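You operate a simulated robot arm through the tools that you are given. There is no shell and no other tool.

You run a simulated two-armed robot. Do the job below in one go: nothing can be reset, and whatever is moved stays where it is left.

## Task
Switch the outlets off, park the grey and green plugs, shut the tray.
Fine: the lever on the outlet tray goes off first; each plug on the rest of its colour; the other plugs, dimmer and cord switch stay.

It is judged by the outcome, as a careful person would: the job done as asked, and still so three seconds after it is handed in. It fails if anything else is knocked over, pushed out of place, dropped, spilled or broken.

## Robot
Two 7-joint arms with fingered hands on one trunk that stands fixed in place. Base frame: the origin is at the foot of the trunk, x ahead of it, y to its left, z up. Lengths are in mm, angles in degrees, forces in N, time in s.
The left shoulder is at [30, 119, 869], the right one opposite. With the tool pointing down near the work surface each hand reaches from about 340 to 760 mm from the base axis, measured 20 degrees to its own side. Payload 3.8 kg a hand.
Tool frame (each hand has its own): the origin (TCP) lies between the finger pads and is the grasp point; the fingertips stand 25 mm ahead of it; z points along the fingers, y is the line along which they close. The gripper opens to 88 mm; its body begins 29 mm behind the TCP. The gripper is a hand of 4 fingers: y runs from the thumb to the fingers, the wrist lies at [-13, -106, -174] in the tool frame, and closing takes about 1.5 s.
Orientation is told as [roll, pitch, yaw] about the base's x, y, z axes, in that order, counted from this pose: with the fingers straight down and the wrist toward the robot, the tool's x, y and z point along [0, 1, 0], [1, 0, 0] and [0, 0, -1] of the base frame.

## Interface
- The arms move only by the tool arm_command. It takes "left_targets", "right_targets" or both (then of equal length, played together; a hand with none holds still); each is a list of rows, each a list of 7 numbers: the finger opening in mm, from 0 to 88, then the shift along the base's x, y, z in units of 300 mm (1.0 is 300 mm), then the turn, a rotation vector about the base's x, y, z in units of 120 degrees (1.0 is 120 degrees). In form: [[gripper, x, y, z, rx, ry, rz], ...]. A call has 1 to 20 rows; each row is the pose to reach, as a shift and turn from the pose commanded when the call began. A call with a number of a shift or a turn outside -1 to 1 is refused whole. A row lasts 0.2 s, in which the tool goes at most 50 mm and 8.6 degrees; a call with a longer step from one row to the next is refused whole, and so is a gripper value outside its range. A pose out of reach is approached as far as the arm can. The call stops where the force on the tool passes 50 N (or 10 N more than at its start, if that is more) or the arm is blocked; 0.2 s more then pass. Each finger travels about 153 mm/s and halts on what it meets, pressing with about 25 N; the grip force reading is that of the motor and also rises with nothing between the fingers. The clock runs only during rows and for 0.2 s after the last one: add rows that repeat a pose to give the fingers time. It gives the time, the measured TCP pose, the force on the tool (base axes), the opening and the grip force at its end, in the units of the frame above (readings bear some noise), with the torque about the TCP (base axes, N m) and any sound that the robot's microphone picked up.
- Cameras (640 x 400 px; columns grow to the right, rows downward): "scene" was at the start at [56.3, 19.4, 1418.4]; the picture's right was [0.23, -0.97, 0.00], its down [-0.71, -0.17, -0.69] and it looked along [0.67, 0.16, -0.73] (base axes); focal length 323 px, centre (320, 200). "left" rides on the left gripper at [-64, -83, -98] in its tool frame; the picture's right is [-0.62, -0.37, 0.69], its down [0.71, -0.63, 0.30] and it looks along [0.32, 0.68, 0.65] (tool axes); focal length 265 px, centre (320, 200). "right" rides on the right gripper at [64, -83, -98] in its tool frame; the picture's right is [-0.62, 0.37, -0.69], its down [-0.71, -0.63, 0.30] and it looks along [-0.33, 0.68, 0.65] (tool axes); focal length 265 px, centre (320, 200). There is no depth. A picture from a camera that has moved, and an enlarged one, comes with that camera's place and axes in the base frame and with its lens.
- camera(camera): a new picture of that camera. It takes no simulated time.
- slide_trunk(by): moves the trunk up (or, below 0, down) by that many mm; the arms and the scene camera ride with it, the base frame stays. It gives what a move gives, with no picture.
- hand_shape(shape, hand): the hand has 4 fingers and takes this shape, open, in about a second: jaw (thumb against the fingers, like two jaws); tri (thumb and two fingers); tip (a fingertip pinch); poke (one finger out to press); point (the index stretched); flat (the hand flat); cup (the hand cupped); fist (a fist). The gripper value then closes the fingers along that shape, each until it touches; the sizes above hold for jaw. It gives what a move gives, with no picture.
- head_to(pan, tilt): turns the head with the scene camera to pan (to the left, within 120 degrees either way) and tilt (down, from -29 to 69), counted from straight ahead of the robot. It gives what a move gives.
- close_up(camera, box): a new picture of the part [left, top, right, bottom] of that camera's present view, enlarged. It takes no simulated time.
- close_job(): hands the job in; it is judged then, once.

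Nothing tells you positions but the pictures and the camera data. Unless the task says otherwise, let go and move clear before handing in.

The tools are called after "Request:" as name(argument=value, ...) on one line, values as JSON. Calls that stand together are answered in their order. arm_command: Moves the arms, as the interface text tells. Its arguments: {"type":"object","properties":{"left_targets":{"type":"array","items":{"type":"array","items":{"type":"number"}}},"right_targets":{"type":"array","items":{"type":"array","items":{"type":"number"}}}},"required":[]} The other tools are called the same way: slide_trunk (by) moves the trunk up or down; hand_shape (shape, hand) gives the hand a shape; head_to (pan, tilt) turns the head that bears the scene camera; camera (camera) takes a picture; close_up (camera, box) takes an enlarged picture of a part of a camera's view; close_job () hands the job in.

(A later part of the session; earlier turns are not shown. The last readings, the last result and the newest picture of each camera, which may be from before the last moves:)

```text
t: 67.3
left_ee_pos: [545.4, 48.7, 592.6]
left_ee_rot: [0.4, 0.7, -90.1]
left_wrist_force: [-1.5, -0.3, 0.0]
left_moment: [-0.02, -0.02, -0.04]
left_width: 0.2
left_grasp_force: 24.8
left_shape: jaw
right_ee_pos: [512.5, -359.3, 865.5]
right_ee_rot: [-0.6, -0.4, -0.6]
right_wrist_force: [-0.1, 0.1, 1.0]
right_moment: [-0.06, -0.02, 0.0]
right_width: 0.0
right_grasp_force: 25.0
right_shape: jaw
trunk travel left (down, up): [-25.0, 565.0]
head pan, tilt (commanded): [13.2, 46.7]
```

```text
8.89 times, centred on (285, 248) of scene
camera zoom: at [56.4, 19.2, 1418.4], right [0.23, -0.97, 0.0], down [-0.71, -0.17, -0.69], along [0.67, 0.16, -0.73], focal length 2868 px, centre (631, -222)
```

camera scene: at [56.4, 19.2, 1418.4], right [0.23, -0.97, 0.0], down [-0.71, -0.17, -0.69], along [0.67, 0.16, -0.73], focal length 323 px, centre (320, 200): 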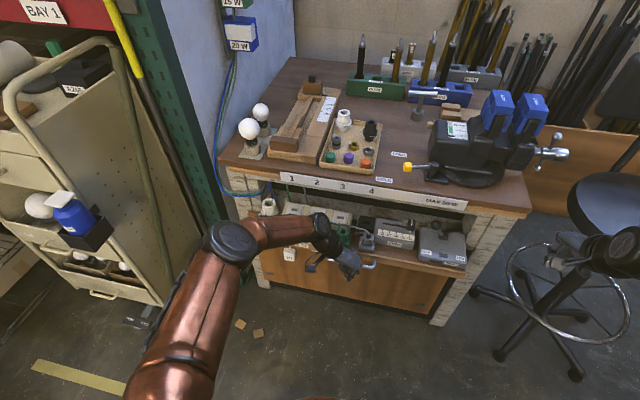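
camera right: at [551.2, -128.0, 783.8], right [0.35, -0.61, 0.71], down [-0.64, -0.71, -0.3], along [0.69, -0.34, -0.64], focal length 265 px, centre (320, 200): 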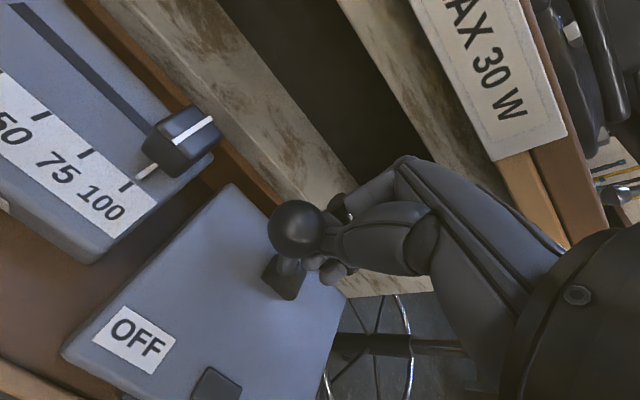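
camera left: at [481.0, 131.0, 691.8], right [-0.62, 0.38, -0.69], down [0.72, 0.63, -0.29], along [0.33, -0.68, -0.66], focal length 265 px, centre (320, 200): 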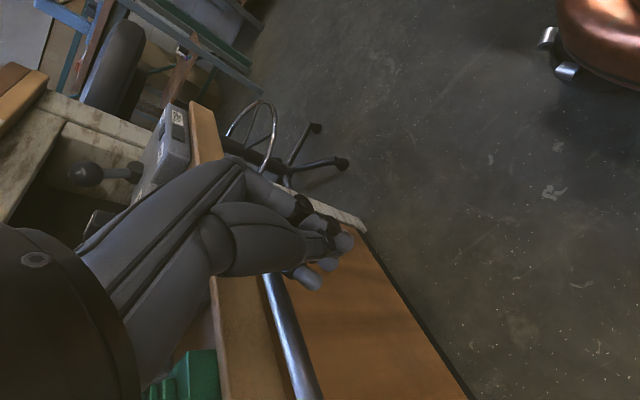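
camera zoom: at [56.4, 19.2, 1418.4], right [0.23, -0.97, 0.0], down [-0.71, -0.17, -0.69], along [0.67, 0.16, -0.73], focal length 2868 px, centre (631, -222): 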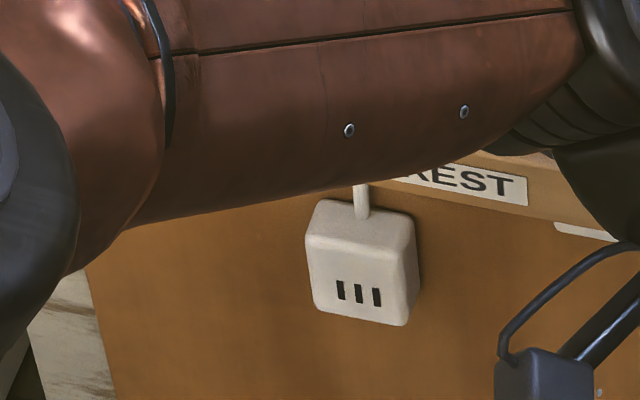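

A white box is hanging in front of the drawer on a cord, so the left forearm may have swept something on the tray's left end. I'll hold the left arm still and bring the right hand's camera round to look from the right.

Request:
arm_command(right_targets=[[0, -0.01, 0.06, 0, 0, 0, 0.067], [0, -0.02, 0.12, 0, 0, 0, 0.134], [0, -0.03, 0.18, 0, 0, 0, 0.201], [0, -0.04, 0.24, 0, 0, 0, 0.268], [0, -0.05, 0.3, 0, 0, 0, 0.335], [0, -0.06, 0.36, 0, 0, 0, 0.402], [0, -0.07, 0.42, 0, 0, 0, 0.469], [0, -0.08, 0.48, 0, 0, 0, 0.536], [0, -0.09, 0.54, 0, 0, 0, 0.603], [0, -0.1, 0.6, 0, 0, 0, 0.67], [0, -0.1, 0.65, 0, 0, 0, 0.737]])

Request:
camera(camera="right")

Request:
camera(camera="scene")

```text
t: 69.7
left_ee_pos: [544.9, 49.3, 592.3]
left_ee_rot: [0.3, 0.6, -90.1]
left_wrist_force: [-1.2, -1.0, -0.3]
left_moment: [-0.01, -0.02, -0.02]
left_width: 0.0
left_grasp_force: 25.1
left_shape: jaw
right_ee_pos: [482.0, -163.5, 865.2]
right_ee_rot: [-0.6, -0.4, 87.9]
right_wrist_force: [-0.2, -0.3, 1.0]
right_moment: [0.01, 0.01, -0.02]
right_width: 0.0
right_grasp_force: 24.6
right_shape: jaw
trunk travel left (down, up): [-25.0, 565.0]
head pan, tilt (commanded): [13.2, 46.7]
```

```text
taken
camera right: at [413.9, -246.1, 964.3], right [0.63, 0.34, 0.7], down [0.69, -0.65, -0.3], along [0.36, 0.68, -0.65], focal length 265 px, centre (320, 200)
```

right: 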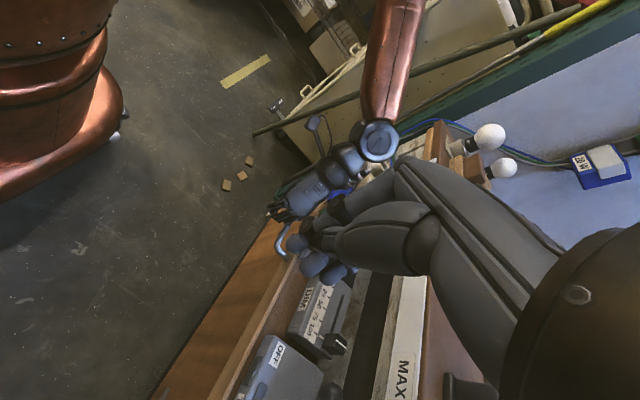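

```text
taken
camera scene: at [56.6, 19.4, 1418.4], right [0.23, -0.97, 0.0], down [-0.71, -0.17, -0.69], along [0.67, 0.16, -0.73], focal length 323 px, centre (320, 200)
```

scene: 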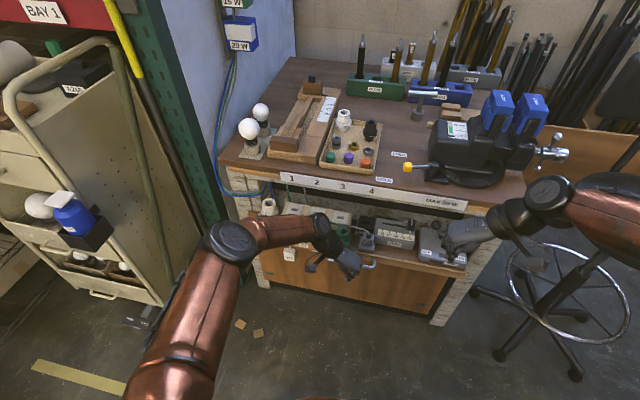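

Request:
close_up(camera="right", box=[250, 100, 410, 260])

```text
2.50 times, centred on (330, 180) of right
camera zoom: at [413.9, -246.1, 964.3], right [0.63, 0.34, 0.7], down [0.69, -0.65, -0.3], along [0.36, 0.68, -0.65], focal length 664 px, centre (295, 250)
```

zoom: 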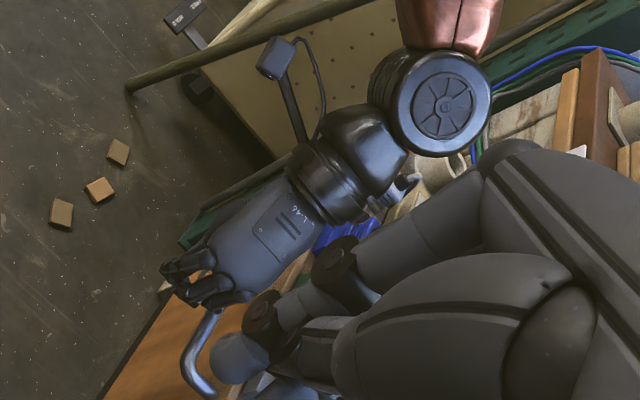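

Triangulating shows the forearm is well above the tray (z>730), so it probably did not touch anything, but it hides the view. I'll back the left hand straight off the handle, raise it, and look at the tray's left end.

Request:
arm_command(left_targets=[[0, -0.04, 0, 0, 0, 0, 0], [0, -0.12, 0, 0, 0, 0, 0], [0, -0.22, 0, 0, 0, 0, 0], [0, -0.34, 0, 0, 0, 0, 0], [0, -0.38, 0, 0.1, 0, 0, 0], [0, -0.38, 0, 0.24, 0, 0, 0], [0, -0.38, 0, 0.38, 0, 0, 0], [0, -0.38, 0, 0.52, 0, 0, 0], [0, -0.38, 0, 0.66, 0, 0, 0]])

Request:
camera(camera="scene")

Request:
close_up(camera="scene", box=[230, 180, 390, 290])

```text
t: 71.7
left_ee_pos: [429.8, 49.0, 792.0]
left_ee_rot: [0.3, 0.6, -90.1]
left_wrist_force: [-0.5, 0.6, 0.3]
left_moment: [-0.01, -0.01, 0.01]
left_width: 0.1
left_grasp_force: 24.7
left_shape: jaw
right_ee_pos: [481.4, -163.2, 866.2]
right_ee_rot: [-0.5, -0.4, 87.8]
right_wrist_force: [-0.1, -0.1, 0.2]
right_moment: [-0.03, 0.0, 0.03]
right_width: 0.1
right_grasp_force: 25.4
right_shape: jaw
trunk travel left (down, up): [-25.0, 565.0]
head pan, tilt (commanded): [13.2, 46.7]
```

```text
taken
camera scene: at [56.0, 19.1, 1418.4], right [0.23, -0.97, 0.0], down [-0.71, -0.17, -0.69], along [0.67, 0.16, -0.73], focal length 323 px, centre (320, 200)
```

scene: 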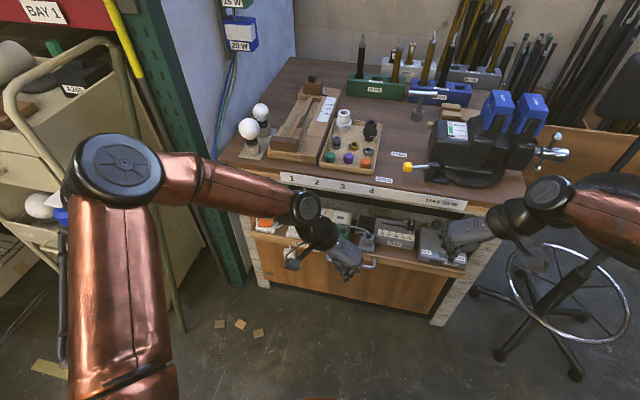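

```text
3.64 times, centred on (310, 235) of scene
camera zoom: at [56.0, 19.1, 1418.4], right [0.23, -0.97, 0.0], down [-0.71, -0.17, -0.69], along [0.67, 0.16, -0.73], focal length 1173 px, centre (356, 73)
```

zoom: 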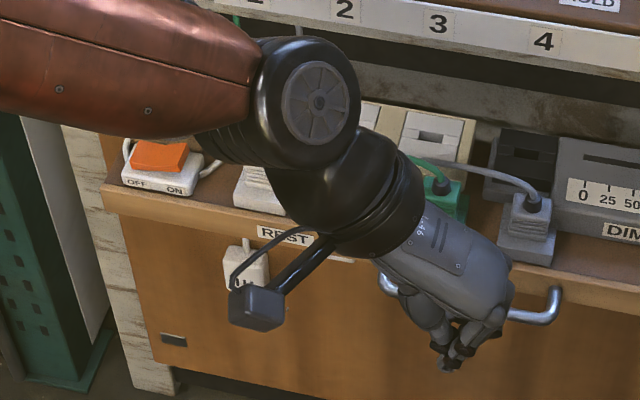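

The orange cord switch and the white plug look in place; the hanging box seems to come from under the lip. I'll move the left arm further aside for a clear view.

Request:
arm_command(left_targets=[[0, -0.03, 0.12, 0.05, 0, 0, 0.067], [0, -0.05, 0.24, 0.1, 0, 0, 0.134], [0, -0.06, 0.36, 0.15, 0, 0, 0.201], [0, -0.06, 0.48, 0.2, 0, 0, 0.268], [0, -0.06, 0.6, 0.24, 0, 0, 0.335], [0, -0.06, 0.72, 0.28, 0, 0, 0.402], [0, -0.06, 0.82, 0.32, 0, 0, 0.469], [0, -0.06, 0.88, 0.36, 0, 0, 0.536]])

Request:
camera(camera="scene")

Request:
close_up(camera="scene", box=[230, 180, 390, 290])

Request:
close_up(camera="scene", box=[250, 215, 330, 275])

```text
t: 73.5
left_ee_pos: [414.8, 312.4, 897.5]
left_ee_rot: [0.4, 0.7, -25.7]
left_wrist_force: [0.2, 0.2, 0.0]
left_moment: [0.02, 0.0, -0.01]
left_width: 0.1
left_grasp_force: 25.3
left_shape: jaw
right_ee_pos: [480.8, -162.8, 868.0]
right_ee_rot: [-0.6, -0.4, 87.8]
right_wrist_force: [0.0, 0.4, 0.0]
right_moment: [0.02, 0.03, 0.01]
right_width: 0.0
right_grasp_force: 25.1
right_shape: jaw
trunk travel left (down, up): [-25.0, 565.0]
head pan, tilt (commanded): [13.2, 46.7]
```

```text
taken
camera scene: at [56.2, 19.0, 1418.4], right [0.23, -0.97, 0.0], down [-0.71, -0.17, -0.69], along [0.67, 0.16, -0.73], focal length 323 px, centre (320, 200)
```

scene: 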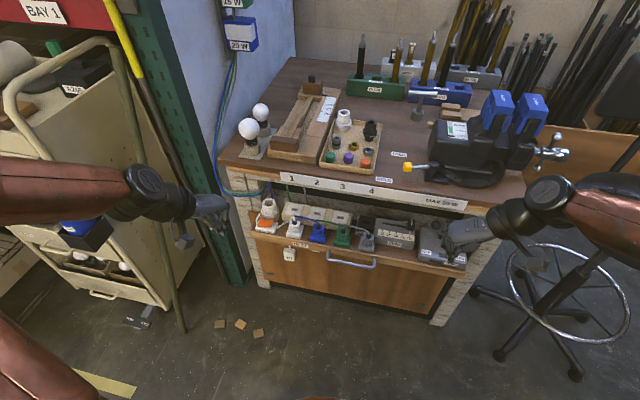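

```text
3.64 times, centred on (310, 235) of scene
camera zoom: at [56.2, 19.0, 1418.4], right [0.23, -0.97, 0.0], down [-0.71, -0.17, -0.69], along [0.67, 0.16, -0.73], focal length 1173 px, centre (356, 73)
```

zoom: 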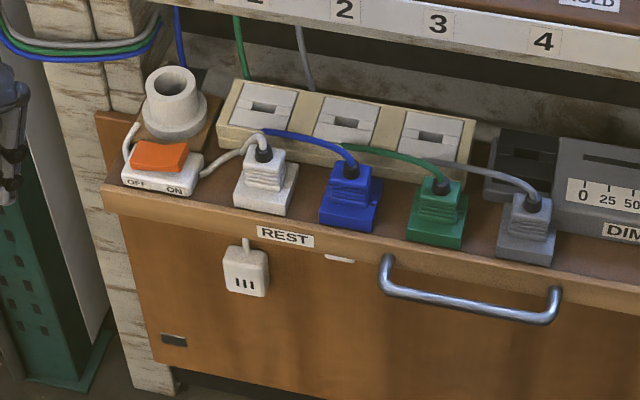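

```text
6.67 times, centred on (290, 245) of scene
camera zoom: at [56.2, 19.0, 1418.4], right [0.23, -0.97, 0.0], down [-0.71, -0.17, -0.69], along [0.67, 0.16, -0.73], focal length 2151 px, centre (520, -100)
```

zoom: 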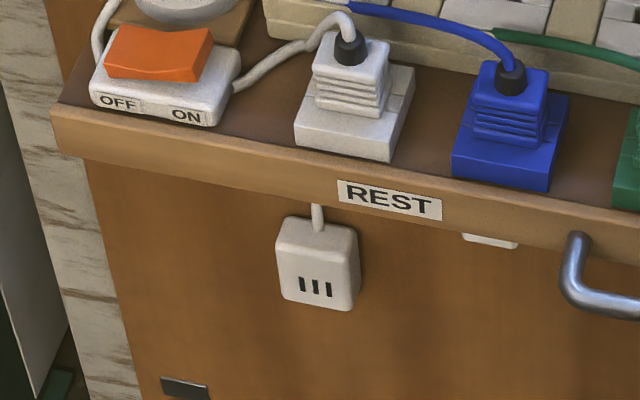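

All tray items are intact. The lower panel is fixed and only the tray board moves, so the hanging white box was hidden under the tray and is now being uncovered. I'll take a closer, lower look with the left hand's camera to see what it is and whether it is in the tray's way.

Request:
arm_command(left_targets=[[0, 0, -0.05, -0.1, 0, 0, 0.06], [0, 0, -0.1, -0.22, 0, 0, 0.12], [0, 0, -0.15, -0.34, 0, 0, 0.18], [0, 0, -0.2, -0.46, 0, 0, 0.214], [0, 0, -0.24, -0.58, 0, 0, 0.214], [0, 0, -0.27, -0.7, 0, 0, 0.214], [0, 0, -0.27, -0.75, 0, 0, 0.214]])

Request:
camera(camera="left")

Request:
close_up(camera="left", box=[320, 130, 560, 330])

```text
t: 75.1
left_ee_pos: [414.0, 232.4, 674.1]
left_ee_rot: [0.4, 0.7, -0.1]
left_wrist_force: [0.0, 0.2, 0.3]
left_moment: [-0.02, -0.01, 0.01]
left_width: 0.0
left_grasp_force: 24.9
left_shape: jaw
right_ee_pos: [482.0, -163.8, 867.0]
right_ee_rot: [-0.7, -0.4, 87.8]
right_wrist_force: [-0.4, -0.3, 0.0]
right_moment: [0.04, 0.0, 0.01]
right_width: 0.0
right_grasp_force: 25.4
right_shape: jaw
trunk travel left (down, up): [-25.0, 565.0]
head pan, tilt (commanded): [13.2, 46.7]
```

```text
taken
camera left: at [332.0, 166.7, 773.1], right [-0.38, -0.61, -0.69], down [-0.63, 0.72, -0.29], along [0.68, 0.33, -0.66], focal length 265 px, centre (320, 200)
```

left: 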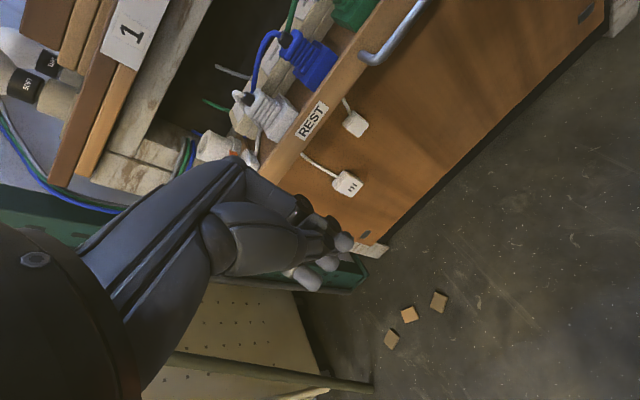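

```text
2.00 times, centred on (440, 230) of left
camera zoom: at [332.0, 166.7, 773.1], right [-0.38, -0.61, -0.69], down [-0.63, 0.72, -0.29], along [0.68, 0.33, -0.66], focal length 531 px, centre (80, 140)
```

zoom: 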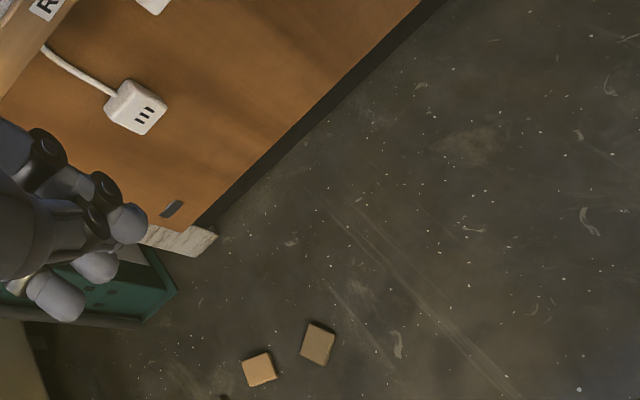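

Two small white boxes marked with strokes hang on cords in front of the fixed panel, near z≈393, well below the tray. I'll zoom in on them and on the lip's underside.

Request:
close_up(camera="left", box=[280, 80, 400, 210])

Request:
close_up(camera="scene", box=[270, 230, 390, 305])

Request:
close_up(camera="scene", box=[360, 200, 500, 300])

```text
3.08 times, centred on (340, 145) of left
camera zoom: at [332.0, 166.7, 773.1], right [-0.38, -0.61, -0.69], down [-0.63, 0.72, -0.29], along [0.68, 0.33, -0.66], focal length 817 px, centre (258, 369)
```

zoom: 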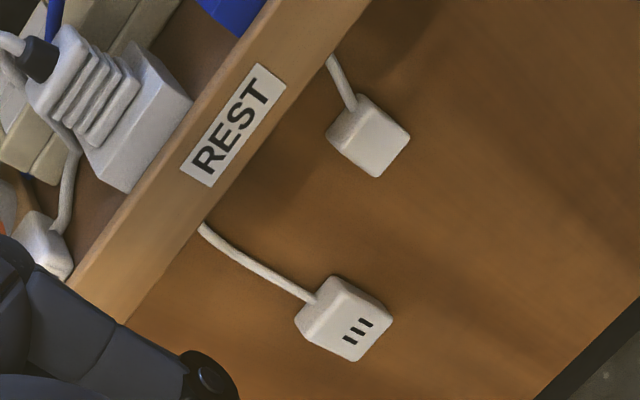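

```text
5.33 times, centred on (330, 268) of scene
camera zoom: at [56.5, 19.4, 1418.4], right [0.23, -0.97, 0.0], down [-0.71, -0.17, -0.69], along [0.67, 0.16, -0.73], focal length 1720 px, centre (267, -160)
```

zoom: 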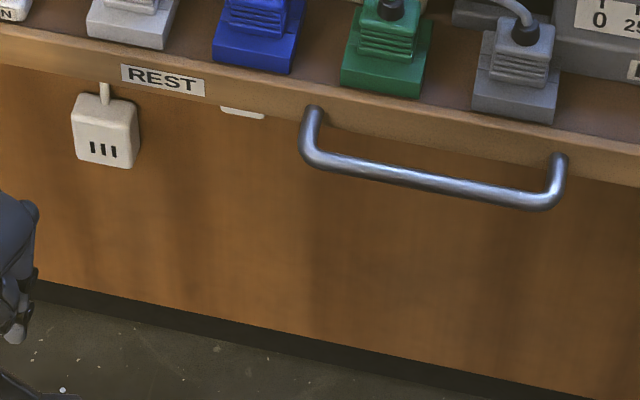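

```text
4.00 times, centred on (430, 250) of scene
camera zoom: at [56.5, 19.4, 1418.4], right [0.23, -0.97, 0.0], down [-0.71, -0.17, -0.69], along [0.67, 0.16, -0.73], focal length 1290 px, centre (-120, 0)
```

zoom: 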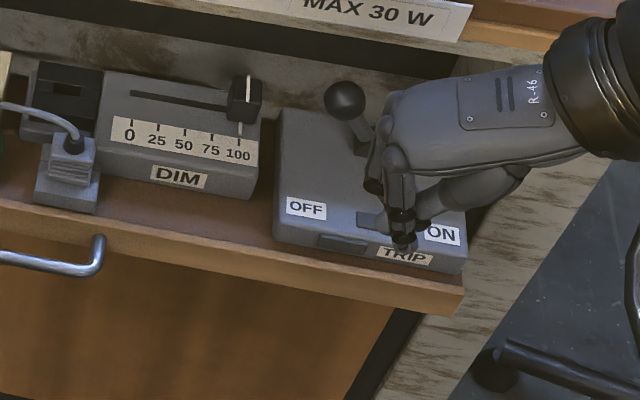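

The boxes hang separately below the tray (z≈390–480, y≈187 and 286), away from the handle and tray board. They won't obstruct, but I'll keep an eye on them. I'll turn the left hand sideways again and return in front of the handle.

Request:
arm_command(left_targets=[[0, 0, 0, 0.14, 0, 0, 0], [0, 0, 0, 0.28, 0, 0, 0], [0, 0, 0, 0.42, 0, 0, -0.03], [0, 0.02, -0.05, 0.42, 0, 0, -0.1], [0, 0.04, -0.11, 0.42, 0, 0, -0.17], [0, 0.06, -0.17, 0.42, 0, 0, -0.24], [0, 0.08, -0.23, 0.42, 0, 0, -0.31], [0, 0.1, -0.29, 0.42, 0, 0, -0.38], [0, 0.12, -0.35, 0.42, 0, 0, -0.45], [0, 0.14, -0.41, 0.42, 0, 0, -0.52], [0, 0.16, -0.48, 0.42, 0, 0, -0.59], [0, 0.18, -0.55, 0.42, 0, 0, -0.66], [0, 0.2, -0.6, 0.42, 0, 0, -0.72], [0, 0.2, -0.613, 0.42, 0, 0, -0.75], [0, 0.2, -0.613, 0.42, 0, 0, -0.75]])

Request:
camera(camera="scene")

```text
t: 78.3
left_ee_pos: [474.7, 47.0, 799.1]
left_ee_rot: [0.2, 0.6, -90.2]
left_wrist_force: [-0.7, -0.2, -0.2]
left_moment: [-0.02, -0.01, -0.01]
left_width: 0.1
left_grasp_force: 25.3
left_shape: jaw
right_ee_pos: [483.7, -164.0, 865.1]
right_ee_rot: [-0.6, -0.4, 87.8]
right_wrist_force: [0.1, -0.7, 0.1]
right_moment: [0.01, 0.0, -0.02]
right_width: 0.2
right_grasp_force: 24.3
right_shape: jaw
trunk travel left (down, up): [-25.0, 565.0]
head pan, tilt (commanded): [13.2, 46.7]
```

```text
taken
camera scene: at [56.5, 19.3, 1418.4], right [0.23, -0.97, 0.0], down [-0.71, -0.17, -0.69], along [0.67, 0.16, -0.73], focal length 323 px, centre (320, 200)
```

scene: 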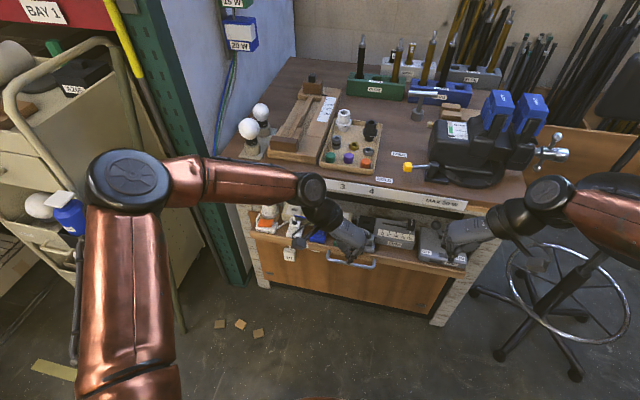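

Near closing, the wrist would come too close to the bench edge, so I'll lean the hand back 25° (wrist away from the bench, fingertips leading). Then I'll lower in front of the handle.

Request:
arm_command(left_targets=[[0, 0, 0, 0, 0, -0.052, 0], [0, 0, 0, 0, 0, -0.104, 0], [0, 0, 0, 0, 0, -0.156, 0], [0, 0, 0, 0, 0, -0.208, 0], [0, 0, 0, -0.14, 0, -0.208, 0], [0, 0, 0, -0.28, 0, -0.208, 0], [0, 0, 0, -0.42, 0, -0.208, 0], [0, 0, 0, -0.56, 0, -0.208, 0], [0, 0, 0, -0.68, 0, -0.208, 0], [0, 0, 0, -0.747, 0, -0.208, 0], [0, 0, 0, -0.747, 0, -0.208, 0]])

Request:
camera(camera="scene")

Request:
camera(camera="left")

```text
t: 80.7
left_ee_pos: [473.8, 50.1, 576.1]
left_ee_rot: [25.3, 0.5, -89.8]
left_wrist_force: [0.4, 0.4, -0.2]
left_moment: [0.0, 0.01, 0.01]
left_width: 0.0
left_grasp_force: 24.6
left_shape: jaw
right_ee_pos: [481.5, -164.2, 865.9]
right_ee_rot: [-0.5, -0.4, 87.7]
right_wrist_force: [0.2, -0.3, -0.1]
right_moment: [-0.03, 0.01, 0.0]
right_width: 0.0
right_grasp_force: 24.9
right_shape: jaw
trunk travel left (down, up): [-25.0, 565.0]
head pan, tilt (commanded): [13.2, 46.7]
```

```text
taken
camera scene: at [56.5, 19.3, 1418.4], right [0.23, -0.97, 0.0], down [-0.71, -0.17, -0.69], along [0.67, 0.16, -0.73], focal length 323 px, centre (320, 200)
```

scene: 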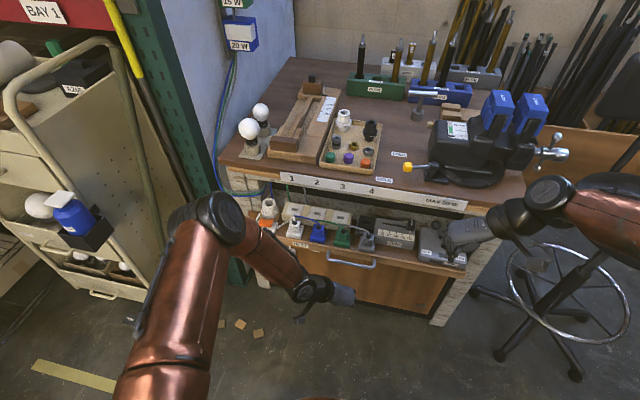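

```text
taken
camera left: at [373.5, 131.0, 638.8], right [-0.27, 0.38, -0.89], down [0.77, 0.63, 0.04], along [0.57, -0.68, -0.46], focal length 265 px, centre (320, 200)
```

left: 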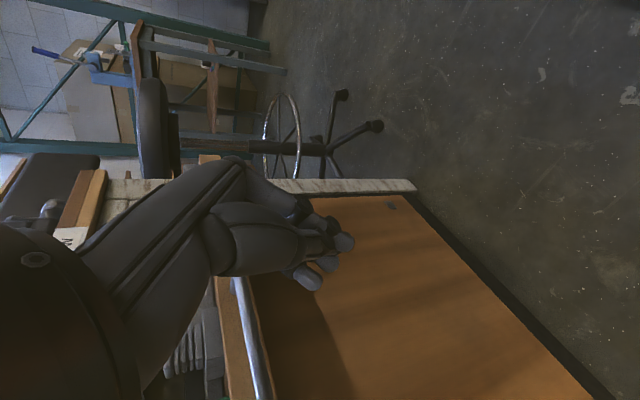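

The hand leans back and sits in front of the handle. I'll advance to contact and continue pushing in small steps.

Request:
arm_command(left_targets=[[0, 0.06, 0, 0, 0, 0, 0], [0, 0.12, 0, 0, 0, 0, 0], [0, 0.18, 0, 0, 0, 0, 0], [0, 0.22, 0, 0, 0, 0, 0], [0, 0.25, 0, 0, 0, 0, 0], [0, 0.28, 0, 0, 0, 0, 0], [0, 0.31, 0, 0, 0, 0, 0], [0, 0.34, 0, 0, 0, 0, 0], [0, 0.37, 0, 0, 0, 0, 0], [0, 0.4, 0, 0, 0, 0, 0]])

Request:
camera(camera="scene")

Request:
close_up(camera="scene", box=[230, 170, 490, 310])

Request:
camera(camera="left")

```text
t: 82.9
left_ee_pos: [595.5, 48.1, 576.6]
left_ee_rot: [25.4, 0.6, -89.8]
left_wrist_force: [-2.5, 0.0, -1.3]
left_moment: [-0.03, -0.02, -0.01]
left_width: 0.1
left_grasp_force: 24.7
left_shape: jaw
right_ee_pos: [482.0, -163.0, 865.7]
right_ee_rot: [-0.6, -0.4, 87.9]
right_wrist_force: [0.5, 0.1, 0.0]
right_moment: [0.02, 0.03, 0.03]
right_width: 0.0
right_grasp_force: 24.9
right_shape: jaw
trunk travel left (down, up): [-25.0, 565.0]
head pan, tilt (commanded): [13.2, 46.7]
```

```text
taken
camera scene: at [56.7, 19.2, 1418.4], right [0.23, -0.97, 0.0], down [-0.71, -0.17, -0.69], along [0.67, 0.16, -0.73], focal length 323 px, centre (320, 200)
```

scene: 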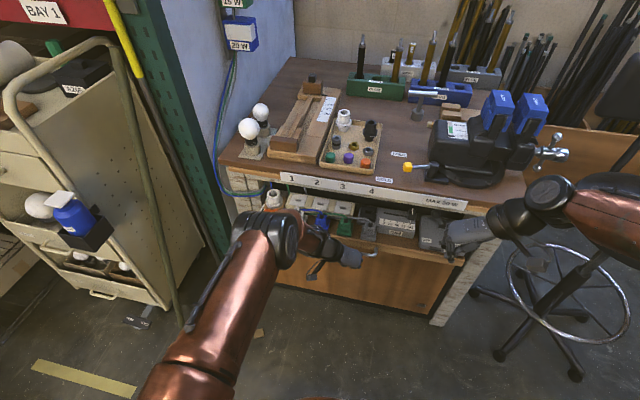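

```text
2.46 times, centred on (360, 240) of scene
camera zoom: at [56.7, 19.2, 1418.4], right [0.23, -0.97, 0.0], down [-0.71, -0.17, -0.69], along [0.67, 0.16, -0.73], focal length 794 px, centre (222, 102)
```

zoom: 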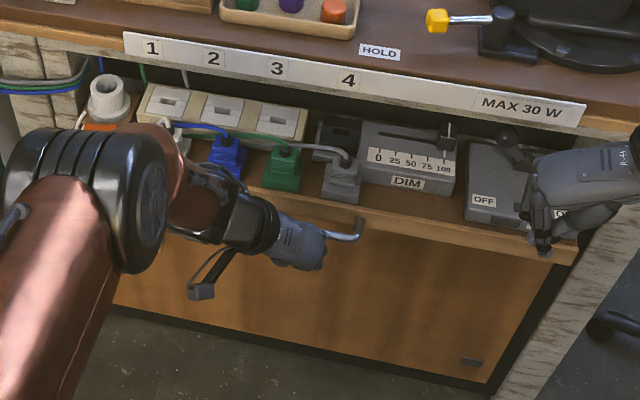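

```text
taken
camera left: at [494.1, 130.4, 638.8], right [-0.27, 0.38, -0.89], down [0.77, 0.63, 0.04], along [0.57, -0.68, -0.46], focal length 265 px, centre (320, 200)
```

left: 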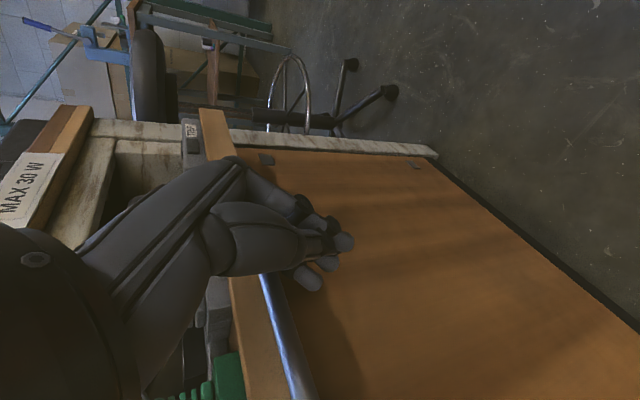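

The tray keeps sliding with only 2.5 N, and the plugs and lever are passing under the bench edge cleanly. I'll continue.

Request:
arm_command(left_targets=[[0, 0.025, 0, 0, 0, 0, 0], [0, 0.05, 0, 0, 0, 0, 0], [0, 0.075, 0, 0, 0, 0, 0], [0, 0.1, 0, 0, 0, 0, 0], [0, 0.125, 0, 0, 0, 0, 0]])

Request:
close_up(camera="scene", box=[230, 170, 490, 310])

Request:
camera(camera="left")

Request:
camera(camera="right")

```text
t: 84.1
left_ee_pos: [632.1, 46.5, 577.4]
left_ee_rot: [25.4, 0.6, -89.8]
left_wrist_force: [-1.3, 0.4, -0.1]
left_moment: [-0.02, -0.02, 0.02]
left_width: 0.0
left_grasp_force: 23.9
left_shape: jaw
right_ee_pos: [481.7, -163.2, 866.5]
right_ee_rot: [-0.5, -0.6, 87.9]
right_wrist_force: [-0.2, -0.4, 0.5]
right_moment: [0.0, -0.01, -0.01]
right_width: 0.0
right_grasp_force: 25.0
right_shape: jaw
trunk travel left (down, up): [-25.0, 565.0]
head pan, tilt (commanded): [13.2, 46.7]
```

```text
2.46 times, centred on (360, 240) of scene
camera zoom: at [56.6, 19.2, 1418.4], right [0.23, -0.97, 0.0], down [-0.71, -0.17, -0.69], along [0.67, 0.16, -0.73], focal length 794 px, centre (222, 102)
```

zoom: 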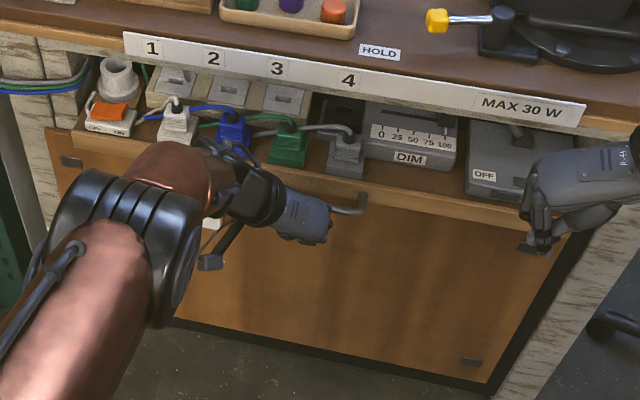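

```text
taken
camera left: at [531.7, 129.6, 639.4], right [-0.26, 0.38, -0.89], down [0.77, 0.63, 0.04], along [0.58, -0.68, -0.46], focal length 265 px, centre (320, 200)
```

left: 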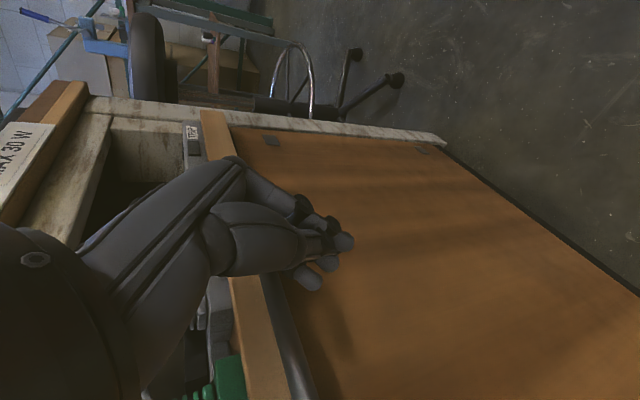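

```text
taken
camera right: at [413.8, -246.0, 964.4], right [0.63, 0.34, 0.7], down [0.69, -0.66, -0.3], along [0.36, 0.67, -0.65], focal length 265 px, centre (320, 200)
```

right: 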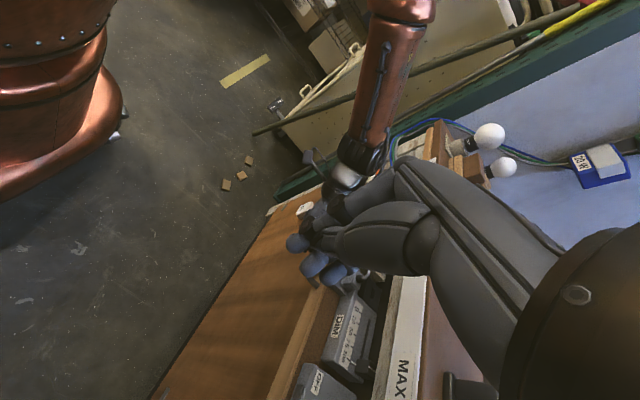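

Everything on the tray is upright and about 45 mm remains. I'll continue carefully.

Request:
arm_command(left_targets=[[0, 0.02, 0, 0, 0, 0, 0], [0, 0.04, 0, 0, 0, 0, 0], [0, 0.06, 0, 0, 0, 0, 0], [0, 0.08, 0, 0, 0, 0, 0]])

Request:
close_up(camera="scene", box=[230, 170, 490, 310])

Request:
camera(camera="left")

```text
t: 84.9
left_ee_pos: [637.6, 45.4, 569.5]
left_ee_rot: [24.1, 0.4, -90.7]
left_wrist_force: [-23.0, 0.0, 5.1]
left_moment: [-0.08, -0.67, -0.34]
left_width: 0.0
left_grasp_force: 25.0
left_shape: jaw
left hand out of reach, approached as far as the arm can: row 4
right_ee_pos: [481.7, -162.9, 867.4]
right_ee_rot: [-0.5, -0.4, 87.8]
right_wrist_force: [-0.5, -0.9, 0.7]
right_moment: [-0.01, 0.02, 0.0]
right_width: 0.3
right_grasp_force: 25.3
right_shape: jaw
trunk travel left (down, up): [-25.0, 565.0]
head pan, tilt (commanded): [13.2, 46.7]
stopped in row 4 (left hand): the force on the tool passed its limit at 54 N (the readings are from after the stop); the commanded pose is now the measured one
```

```text
2.46 times, centred on (360, 240) of scene
camera zoom: at [54.7, 19.6, 1418.5], right [0.23, -0.97, 0.0], down [-0.71, -0.17, -0.69], along [0.67, 0.16, -0.73], focal length 794 px, centre (222, 102)
```

zoom: 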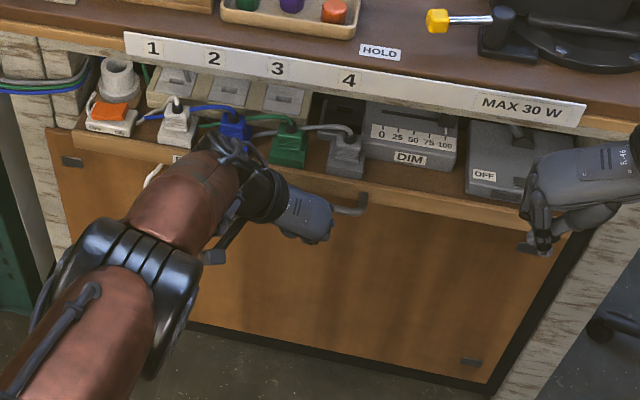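

```text
taken
camera left: at [541.5, 129.2, 633.9], right [-0.28, 0.38, -0.88], down [0.78, 0.62, 0.02], along [0.55, -0.69, -0.47], focal length 265 px, centre (320, 200)
```

left: 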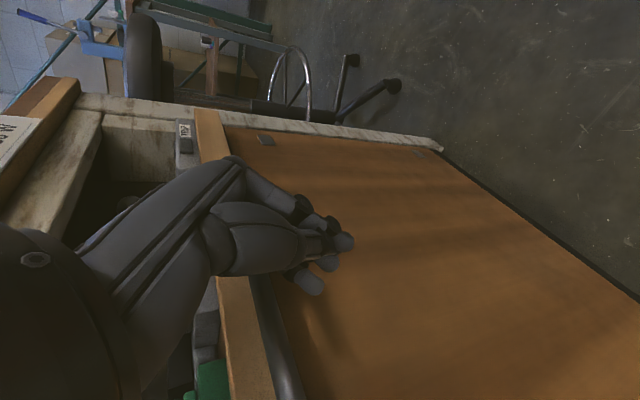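

The push stopped at 54 N, so the tray seems to have reached its end stop after about 174 mm of travel, with its lip roughly flush with the lower panel. I'll back off and inspect.

Request:
arm_command(left_targets=[[0, -0.04, 0, 0, 0, 0, 0], [0, -0.12, 0, 0, 0, 0, 0], [0, -0.22, 0, 0, 0, 0, 0], [0, -0.34, 0, 0, 0, 0, 0], [0, -0.46, 0, 0, 0, 0, 0], [0, -0.55, 0, 0.08, 0, 0, 0], [0, -0.55, 0, 0.22, 0, 0, 0], [0, -0.55, 0, 0.36, 0, 0, 0], [0, -0.55, 0, 0.5, 0, 0, 0], [0, -0.55, 0, 0.64, 0, 0, 0], [0, -0.55, 0, 0.76, 0, 0, 0]])

Request:
camera(camera="scene")

Request:
close_up(camera="scene", box=[230, 170, 490, 310])

Request:
camera(camera="left")

```text
t: 87.3
left_ee_pos: [477.6, 46.5, 800.3]
left_ee_rot: [24.2, 0.5, -90.4]
left_wrist_force: [0.4, 0.0, -0.5]
left_moment: [0.04, 0.04, -0.03]
left_width: 0.0
left_grasp_force: 25.0
left_shape: jaw
right_ee_pos: [481.7, -164.5, 866.3]
right_ee_rot: [-0.7, -0.4, 87.8]
right_wrist_force: [-0.9, -0.3, -1.6]
right_moment: [0.0, 0.0, -0.02]
right_width: 0.4
right_grasp_force: 25.5
right_shape: jaw
trunk travel left (down, up): [-25.0, 565.0]
head pan, tilt (commanded): [13.2, 46.7]
```

```text
taken
camera scene: at [56.0, 19.0, 1418.4], right [0.23, -0.97, 0.0], down [-0.71, -0.17, -0.69], along [0.67, 0.16, -0.73], focal length 323 px, centre (320, 200)
```

scene: 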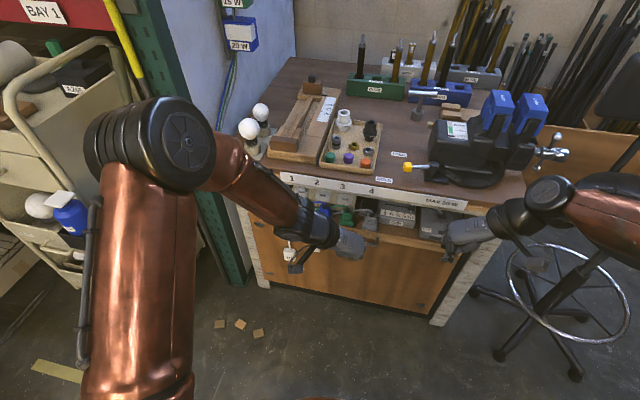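

```text
2.46 times, centred on (360, 240) of scene
camera zoom: at [56.0, 19.0, 1418.4], right [0.23, -0.97, 0.0], down [-0.71, -0.17, -0.69], along [0.67, 0.16, -0.73], focal length 794 px, centre (222, 102)
```

zoom: 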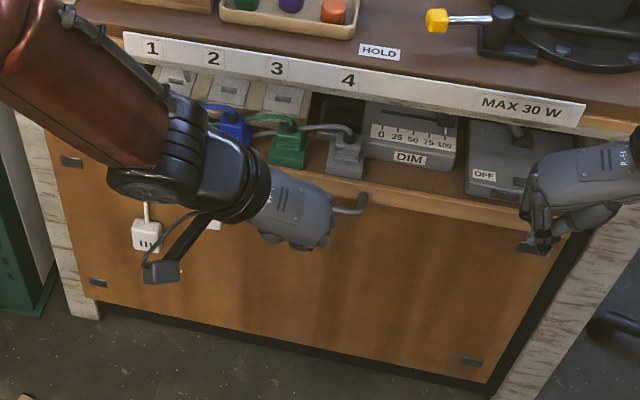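

```text
taken
camera left: at [379.0, 129.4, 863.6], right [-0.28, 0.38, -0.88], down [0.78, 0.62, 0.02], along [0.56, -0.68, -0.47], focal length 265 px, centre (320, 200)
```

left: 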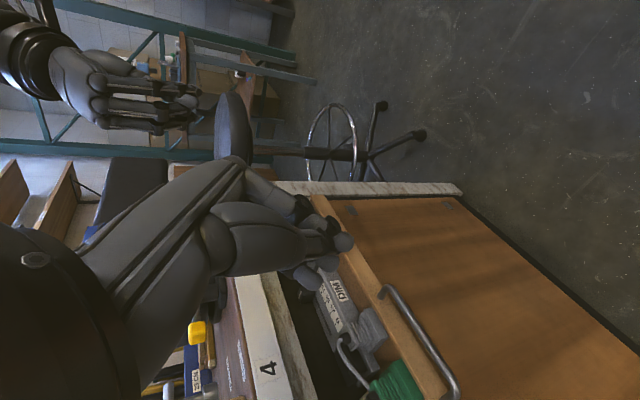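

Let me move both arms clear so I can see the whole tray and check whether it is fully shut.

Request:
arm_command(left_targets=[[0, -0.03, 0.1, 0.05, 0, 0.05, 0.06], [0, -0.05, 0.2, 0.1, 0, 0.1, 0.12], [0, -0.07, 0.3, 0.15, 0, 0.15, 0.19], [0, -0.09, 0.42, 0.2, 0, 0.17, 0.25], [0, -0.1, 0.54, 0.24, 0, 0.17, 0.31], [0, -0.1, 0.66, 0.28, 0, 0.17, 0.37], [0, -0.1, 0.76, 0.32, 0, 0.17, 0.43], [0, -0.1, 0.86, 0.36, 0, 0.17, 0.49]], right_targets=[[0, 0.02, -0.1, 0, 0, 0, -0.067], [0, 0.04, -0.2, 0, 0, 0, -0.134], [0, 0.06, -0.3, 0, 0, 0, -0.201], [0, 0.08, -0.4, 0, 0, 0, -0.268], [0, 0.1, -0.5, 0, 0, 0, -0.335], [0, 0.1, -0.6, 0, 0, 0, -0.402], [0, 0.1, -0.65, 0, 0, 0, -0.469], [0, 0.1, -0.7, 0, 0, 0, -0.536]])

Request:
camera(camera="scene")

Request:
close_up(camera="scene", box=[230, 170, 490, 330])

Request:
close_up(camera="scene", box=[400, 190, 500, 270])

Request:
close_up(camera="scene", box=[235, 180, 335, 260])

```text
refused: row 1 steps farther than a row can; nothing moved
```

```text
taken
camera scene: at [56.0, 19.0, 1418.4], right [0.23, -0.97, 0.0], down [-0.71, -0.17, -0.69], along [0.67, 0.16, -0.73], focal length 323 px, centre (320, 200)
```

scene: 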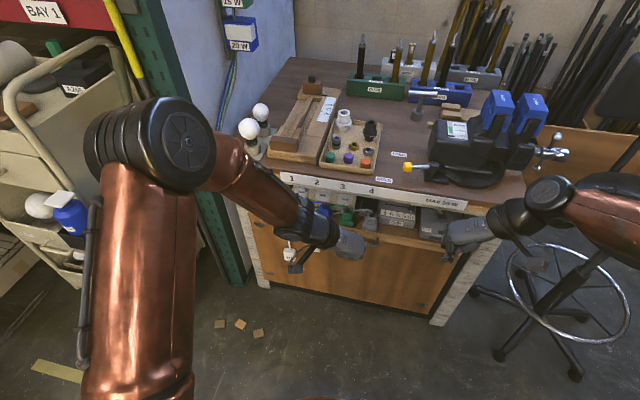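

```text
2.46 times, centred on (360, 250) of scene
camera zoom: at [56.0, 19.0, 1418.4], right [0.23, -0.97, 0.0], down [-0.71, -0.17, -0.69], along [0.67, 0.16, -0.73], focal length 794 px, centre (222, 77)
```

zoom: 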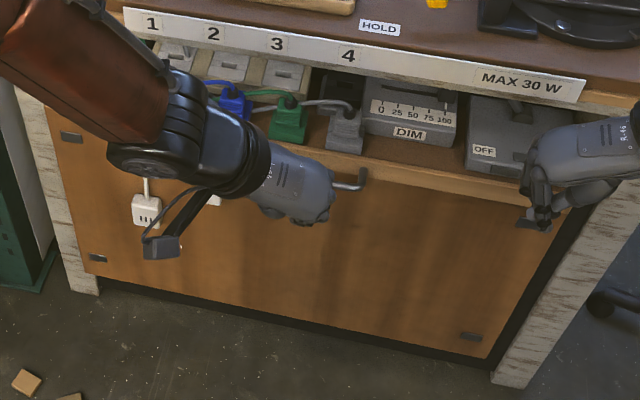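

```text
5.00 times, centred on (450, 230) of scene
camera zoom: at [56.0, 19.0, 1418.4], right [0.23, -0.97, 0.0], down [-0.71, -0.17, -0.69], along [0.67, 0.16, -0.73], focal length 1613 px, centre (-330, 50)
```

zoom: 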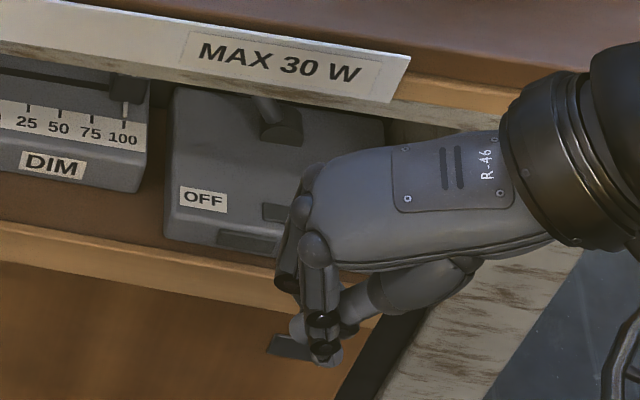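

```text
5.00 times, centred on (285, 220) of scene
camera zoom: at [56.0, 19.0, 1418.4], right [0.23, -0.97, 0.0], down [-0.71, -0.17, -0.69], along [0.67, 0.16, -0.73], focal length 1613 px, centre (495, 100)
```

zoom: 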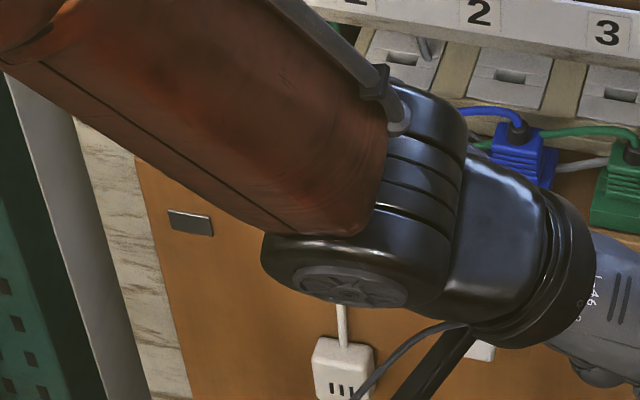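

The rotation step was slightly too large, so I'll repeat with smaller turns.

Request:
arm_command(left_targets=[[0, -0.03, 0.08, 0.05, 0, 0.06, 0], [0, -0.05, 0.16, 0.1, 0, 0.12, 0], [0, -0.07, 0.24, 0.15, 0, 0.17, 0.03], [0, -0.09, 0.34, 0.2, 0, 0.17, 0.09], [0, -0.1, 0.44, 0.24, 0, 0.17, 0.15], [0, -0.1, 0.54, 0.28, 0, 0.17, 0.21], [0, -0.1, 0.64, 0.32, 0, 0.17, 0.27], [0, -0.1, 0.74, 0.34, 0, 0.17, 0.33], [0, -0.1, 0.82, 0.36, 0, 0.17, 0.39], [0, -0.1, 0.88, 0.36, 0, 0.17, 0.45]], right_targets=[[0, 0.02, -0.08, 0, 0, 0, -0.06], [0, 0.04, -0.16, 0, 0, 0, -0.12], [0, 0.06, -0.24, 0, 0, 0, -0.18], [0, 0.08, -0.32, 0, 0, 0, -0.24], [0, 0.1, -0.4, 0, 0, 0, -0.3], [0, 0.1, -0.48, 0, 0, 0, -0.36], [0, 0.1, -0.56, 0, 0, 0, -0.42], [0, 0.1, -0.62, 0, 0, 0, -0.48], [0, 0.1, -0.66, 0, 0, 0, -0.54], [0, 0.1, -0.7, 0, 0, 0, -0.6]])

Request:
camera(camera="scene")

Request:
close_up(camera="scene", box=[230, 170, 490, 330])

Request:
close_up(camera="scene", box=[400, 190, 500, 270])

Request:
close_up(camera="scene", box=[235, 180, 335, 260])

```text
t: 89.5
left_ee_pos: [448.0, 310.1, 908.1]
left_ee_rot: [6.7, 9.2, -37.2]
left_wrist_force: [-0.7, 0.3, 0.6]
left_moment: [0.03, 0.02, 0.02]
left_width: 0.0
left_grasp_force: 24.7
left_shape: jaw
right_ee_pos: [512.6, -373.6, 866.9]
right_ee_rot: [-0.6, -0.4, 15.7]
right_wrist_force: [-0.2, 0.9, -0.1]
right_moment: [-0.01, 0.01, 0.01]
right_width: 0.2
right_grasp_force: 25.0
right_shape: jaw
trunk travel left (down, up): [-25.0, 565.0]
head pan, tilt (commanded): [13.2, 46.7]
```

```text
taken
camera scene: at [56.4, 19.4, 1418.4], right [0.23, -0.97, 0.0], down [-0.71, -0.17, -0.69], along [0.67, 0.16, -0.73], focal length 323 px, centre (320, 200)
```

scene: 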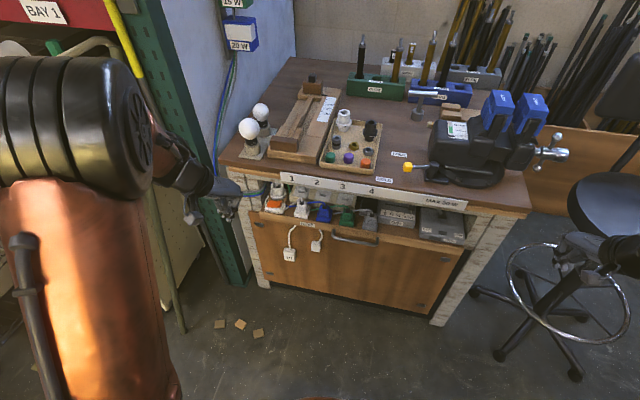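

```text
2.46 times, centred on (360, 250) of scene
camera zoom: at [56.4, 19.4, 1418.4], right [0.23, -0.97, 0.0], down [-0.71, -0.17, -0.69], along [0.67, 0.16, -0.73], focal length 794 px, centre (222, 77)
```

zoom: 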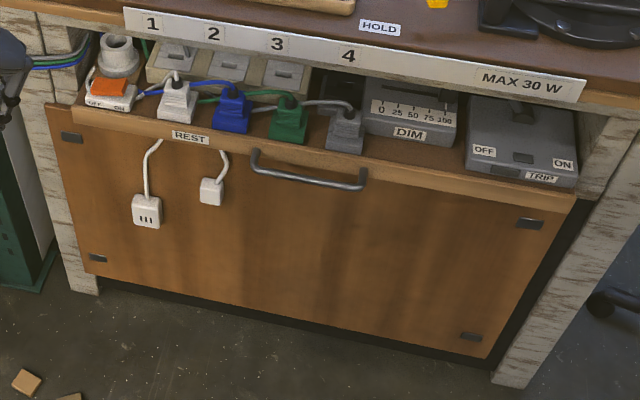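

```text
5.00 times, centred on (450, 230) of scene
camera zoom: at [56.4, 19.4, 1418.4], right [0.23, -0.97, 0.0], down [-0.71, -0.17, -0.69], along [0.67, 0.16, -0.73], focal length 1613 px, centre (-330, 50)
```

zoom: 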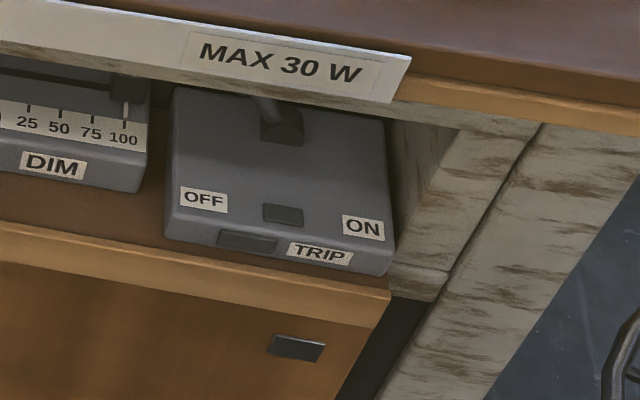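

```text
5.00 times, centred on (285, 220) of scene
camera zoom: at [56.4, 19.4, 1418.4], right [0.23, -0.97, 0.0], down [-0.71, -0.17, -0.69], along [0.67, 0.16, -0.73], focal length 1613 px, centre (495, 100)
```

zoom: 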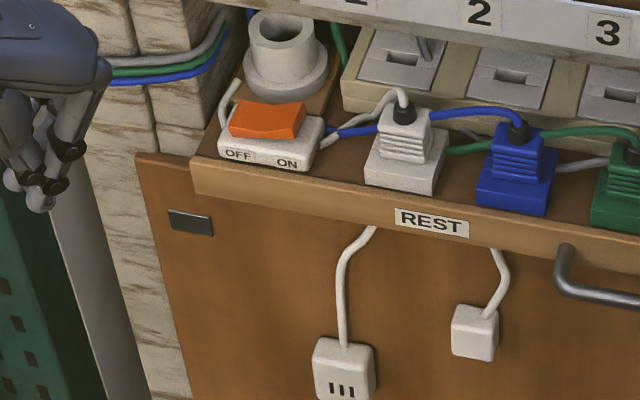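

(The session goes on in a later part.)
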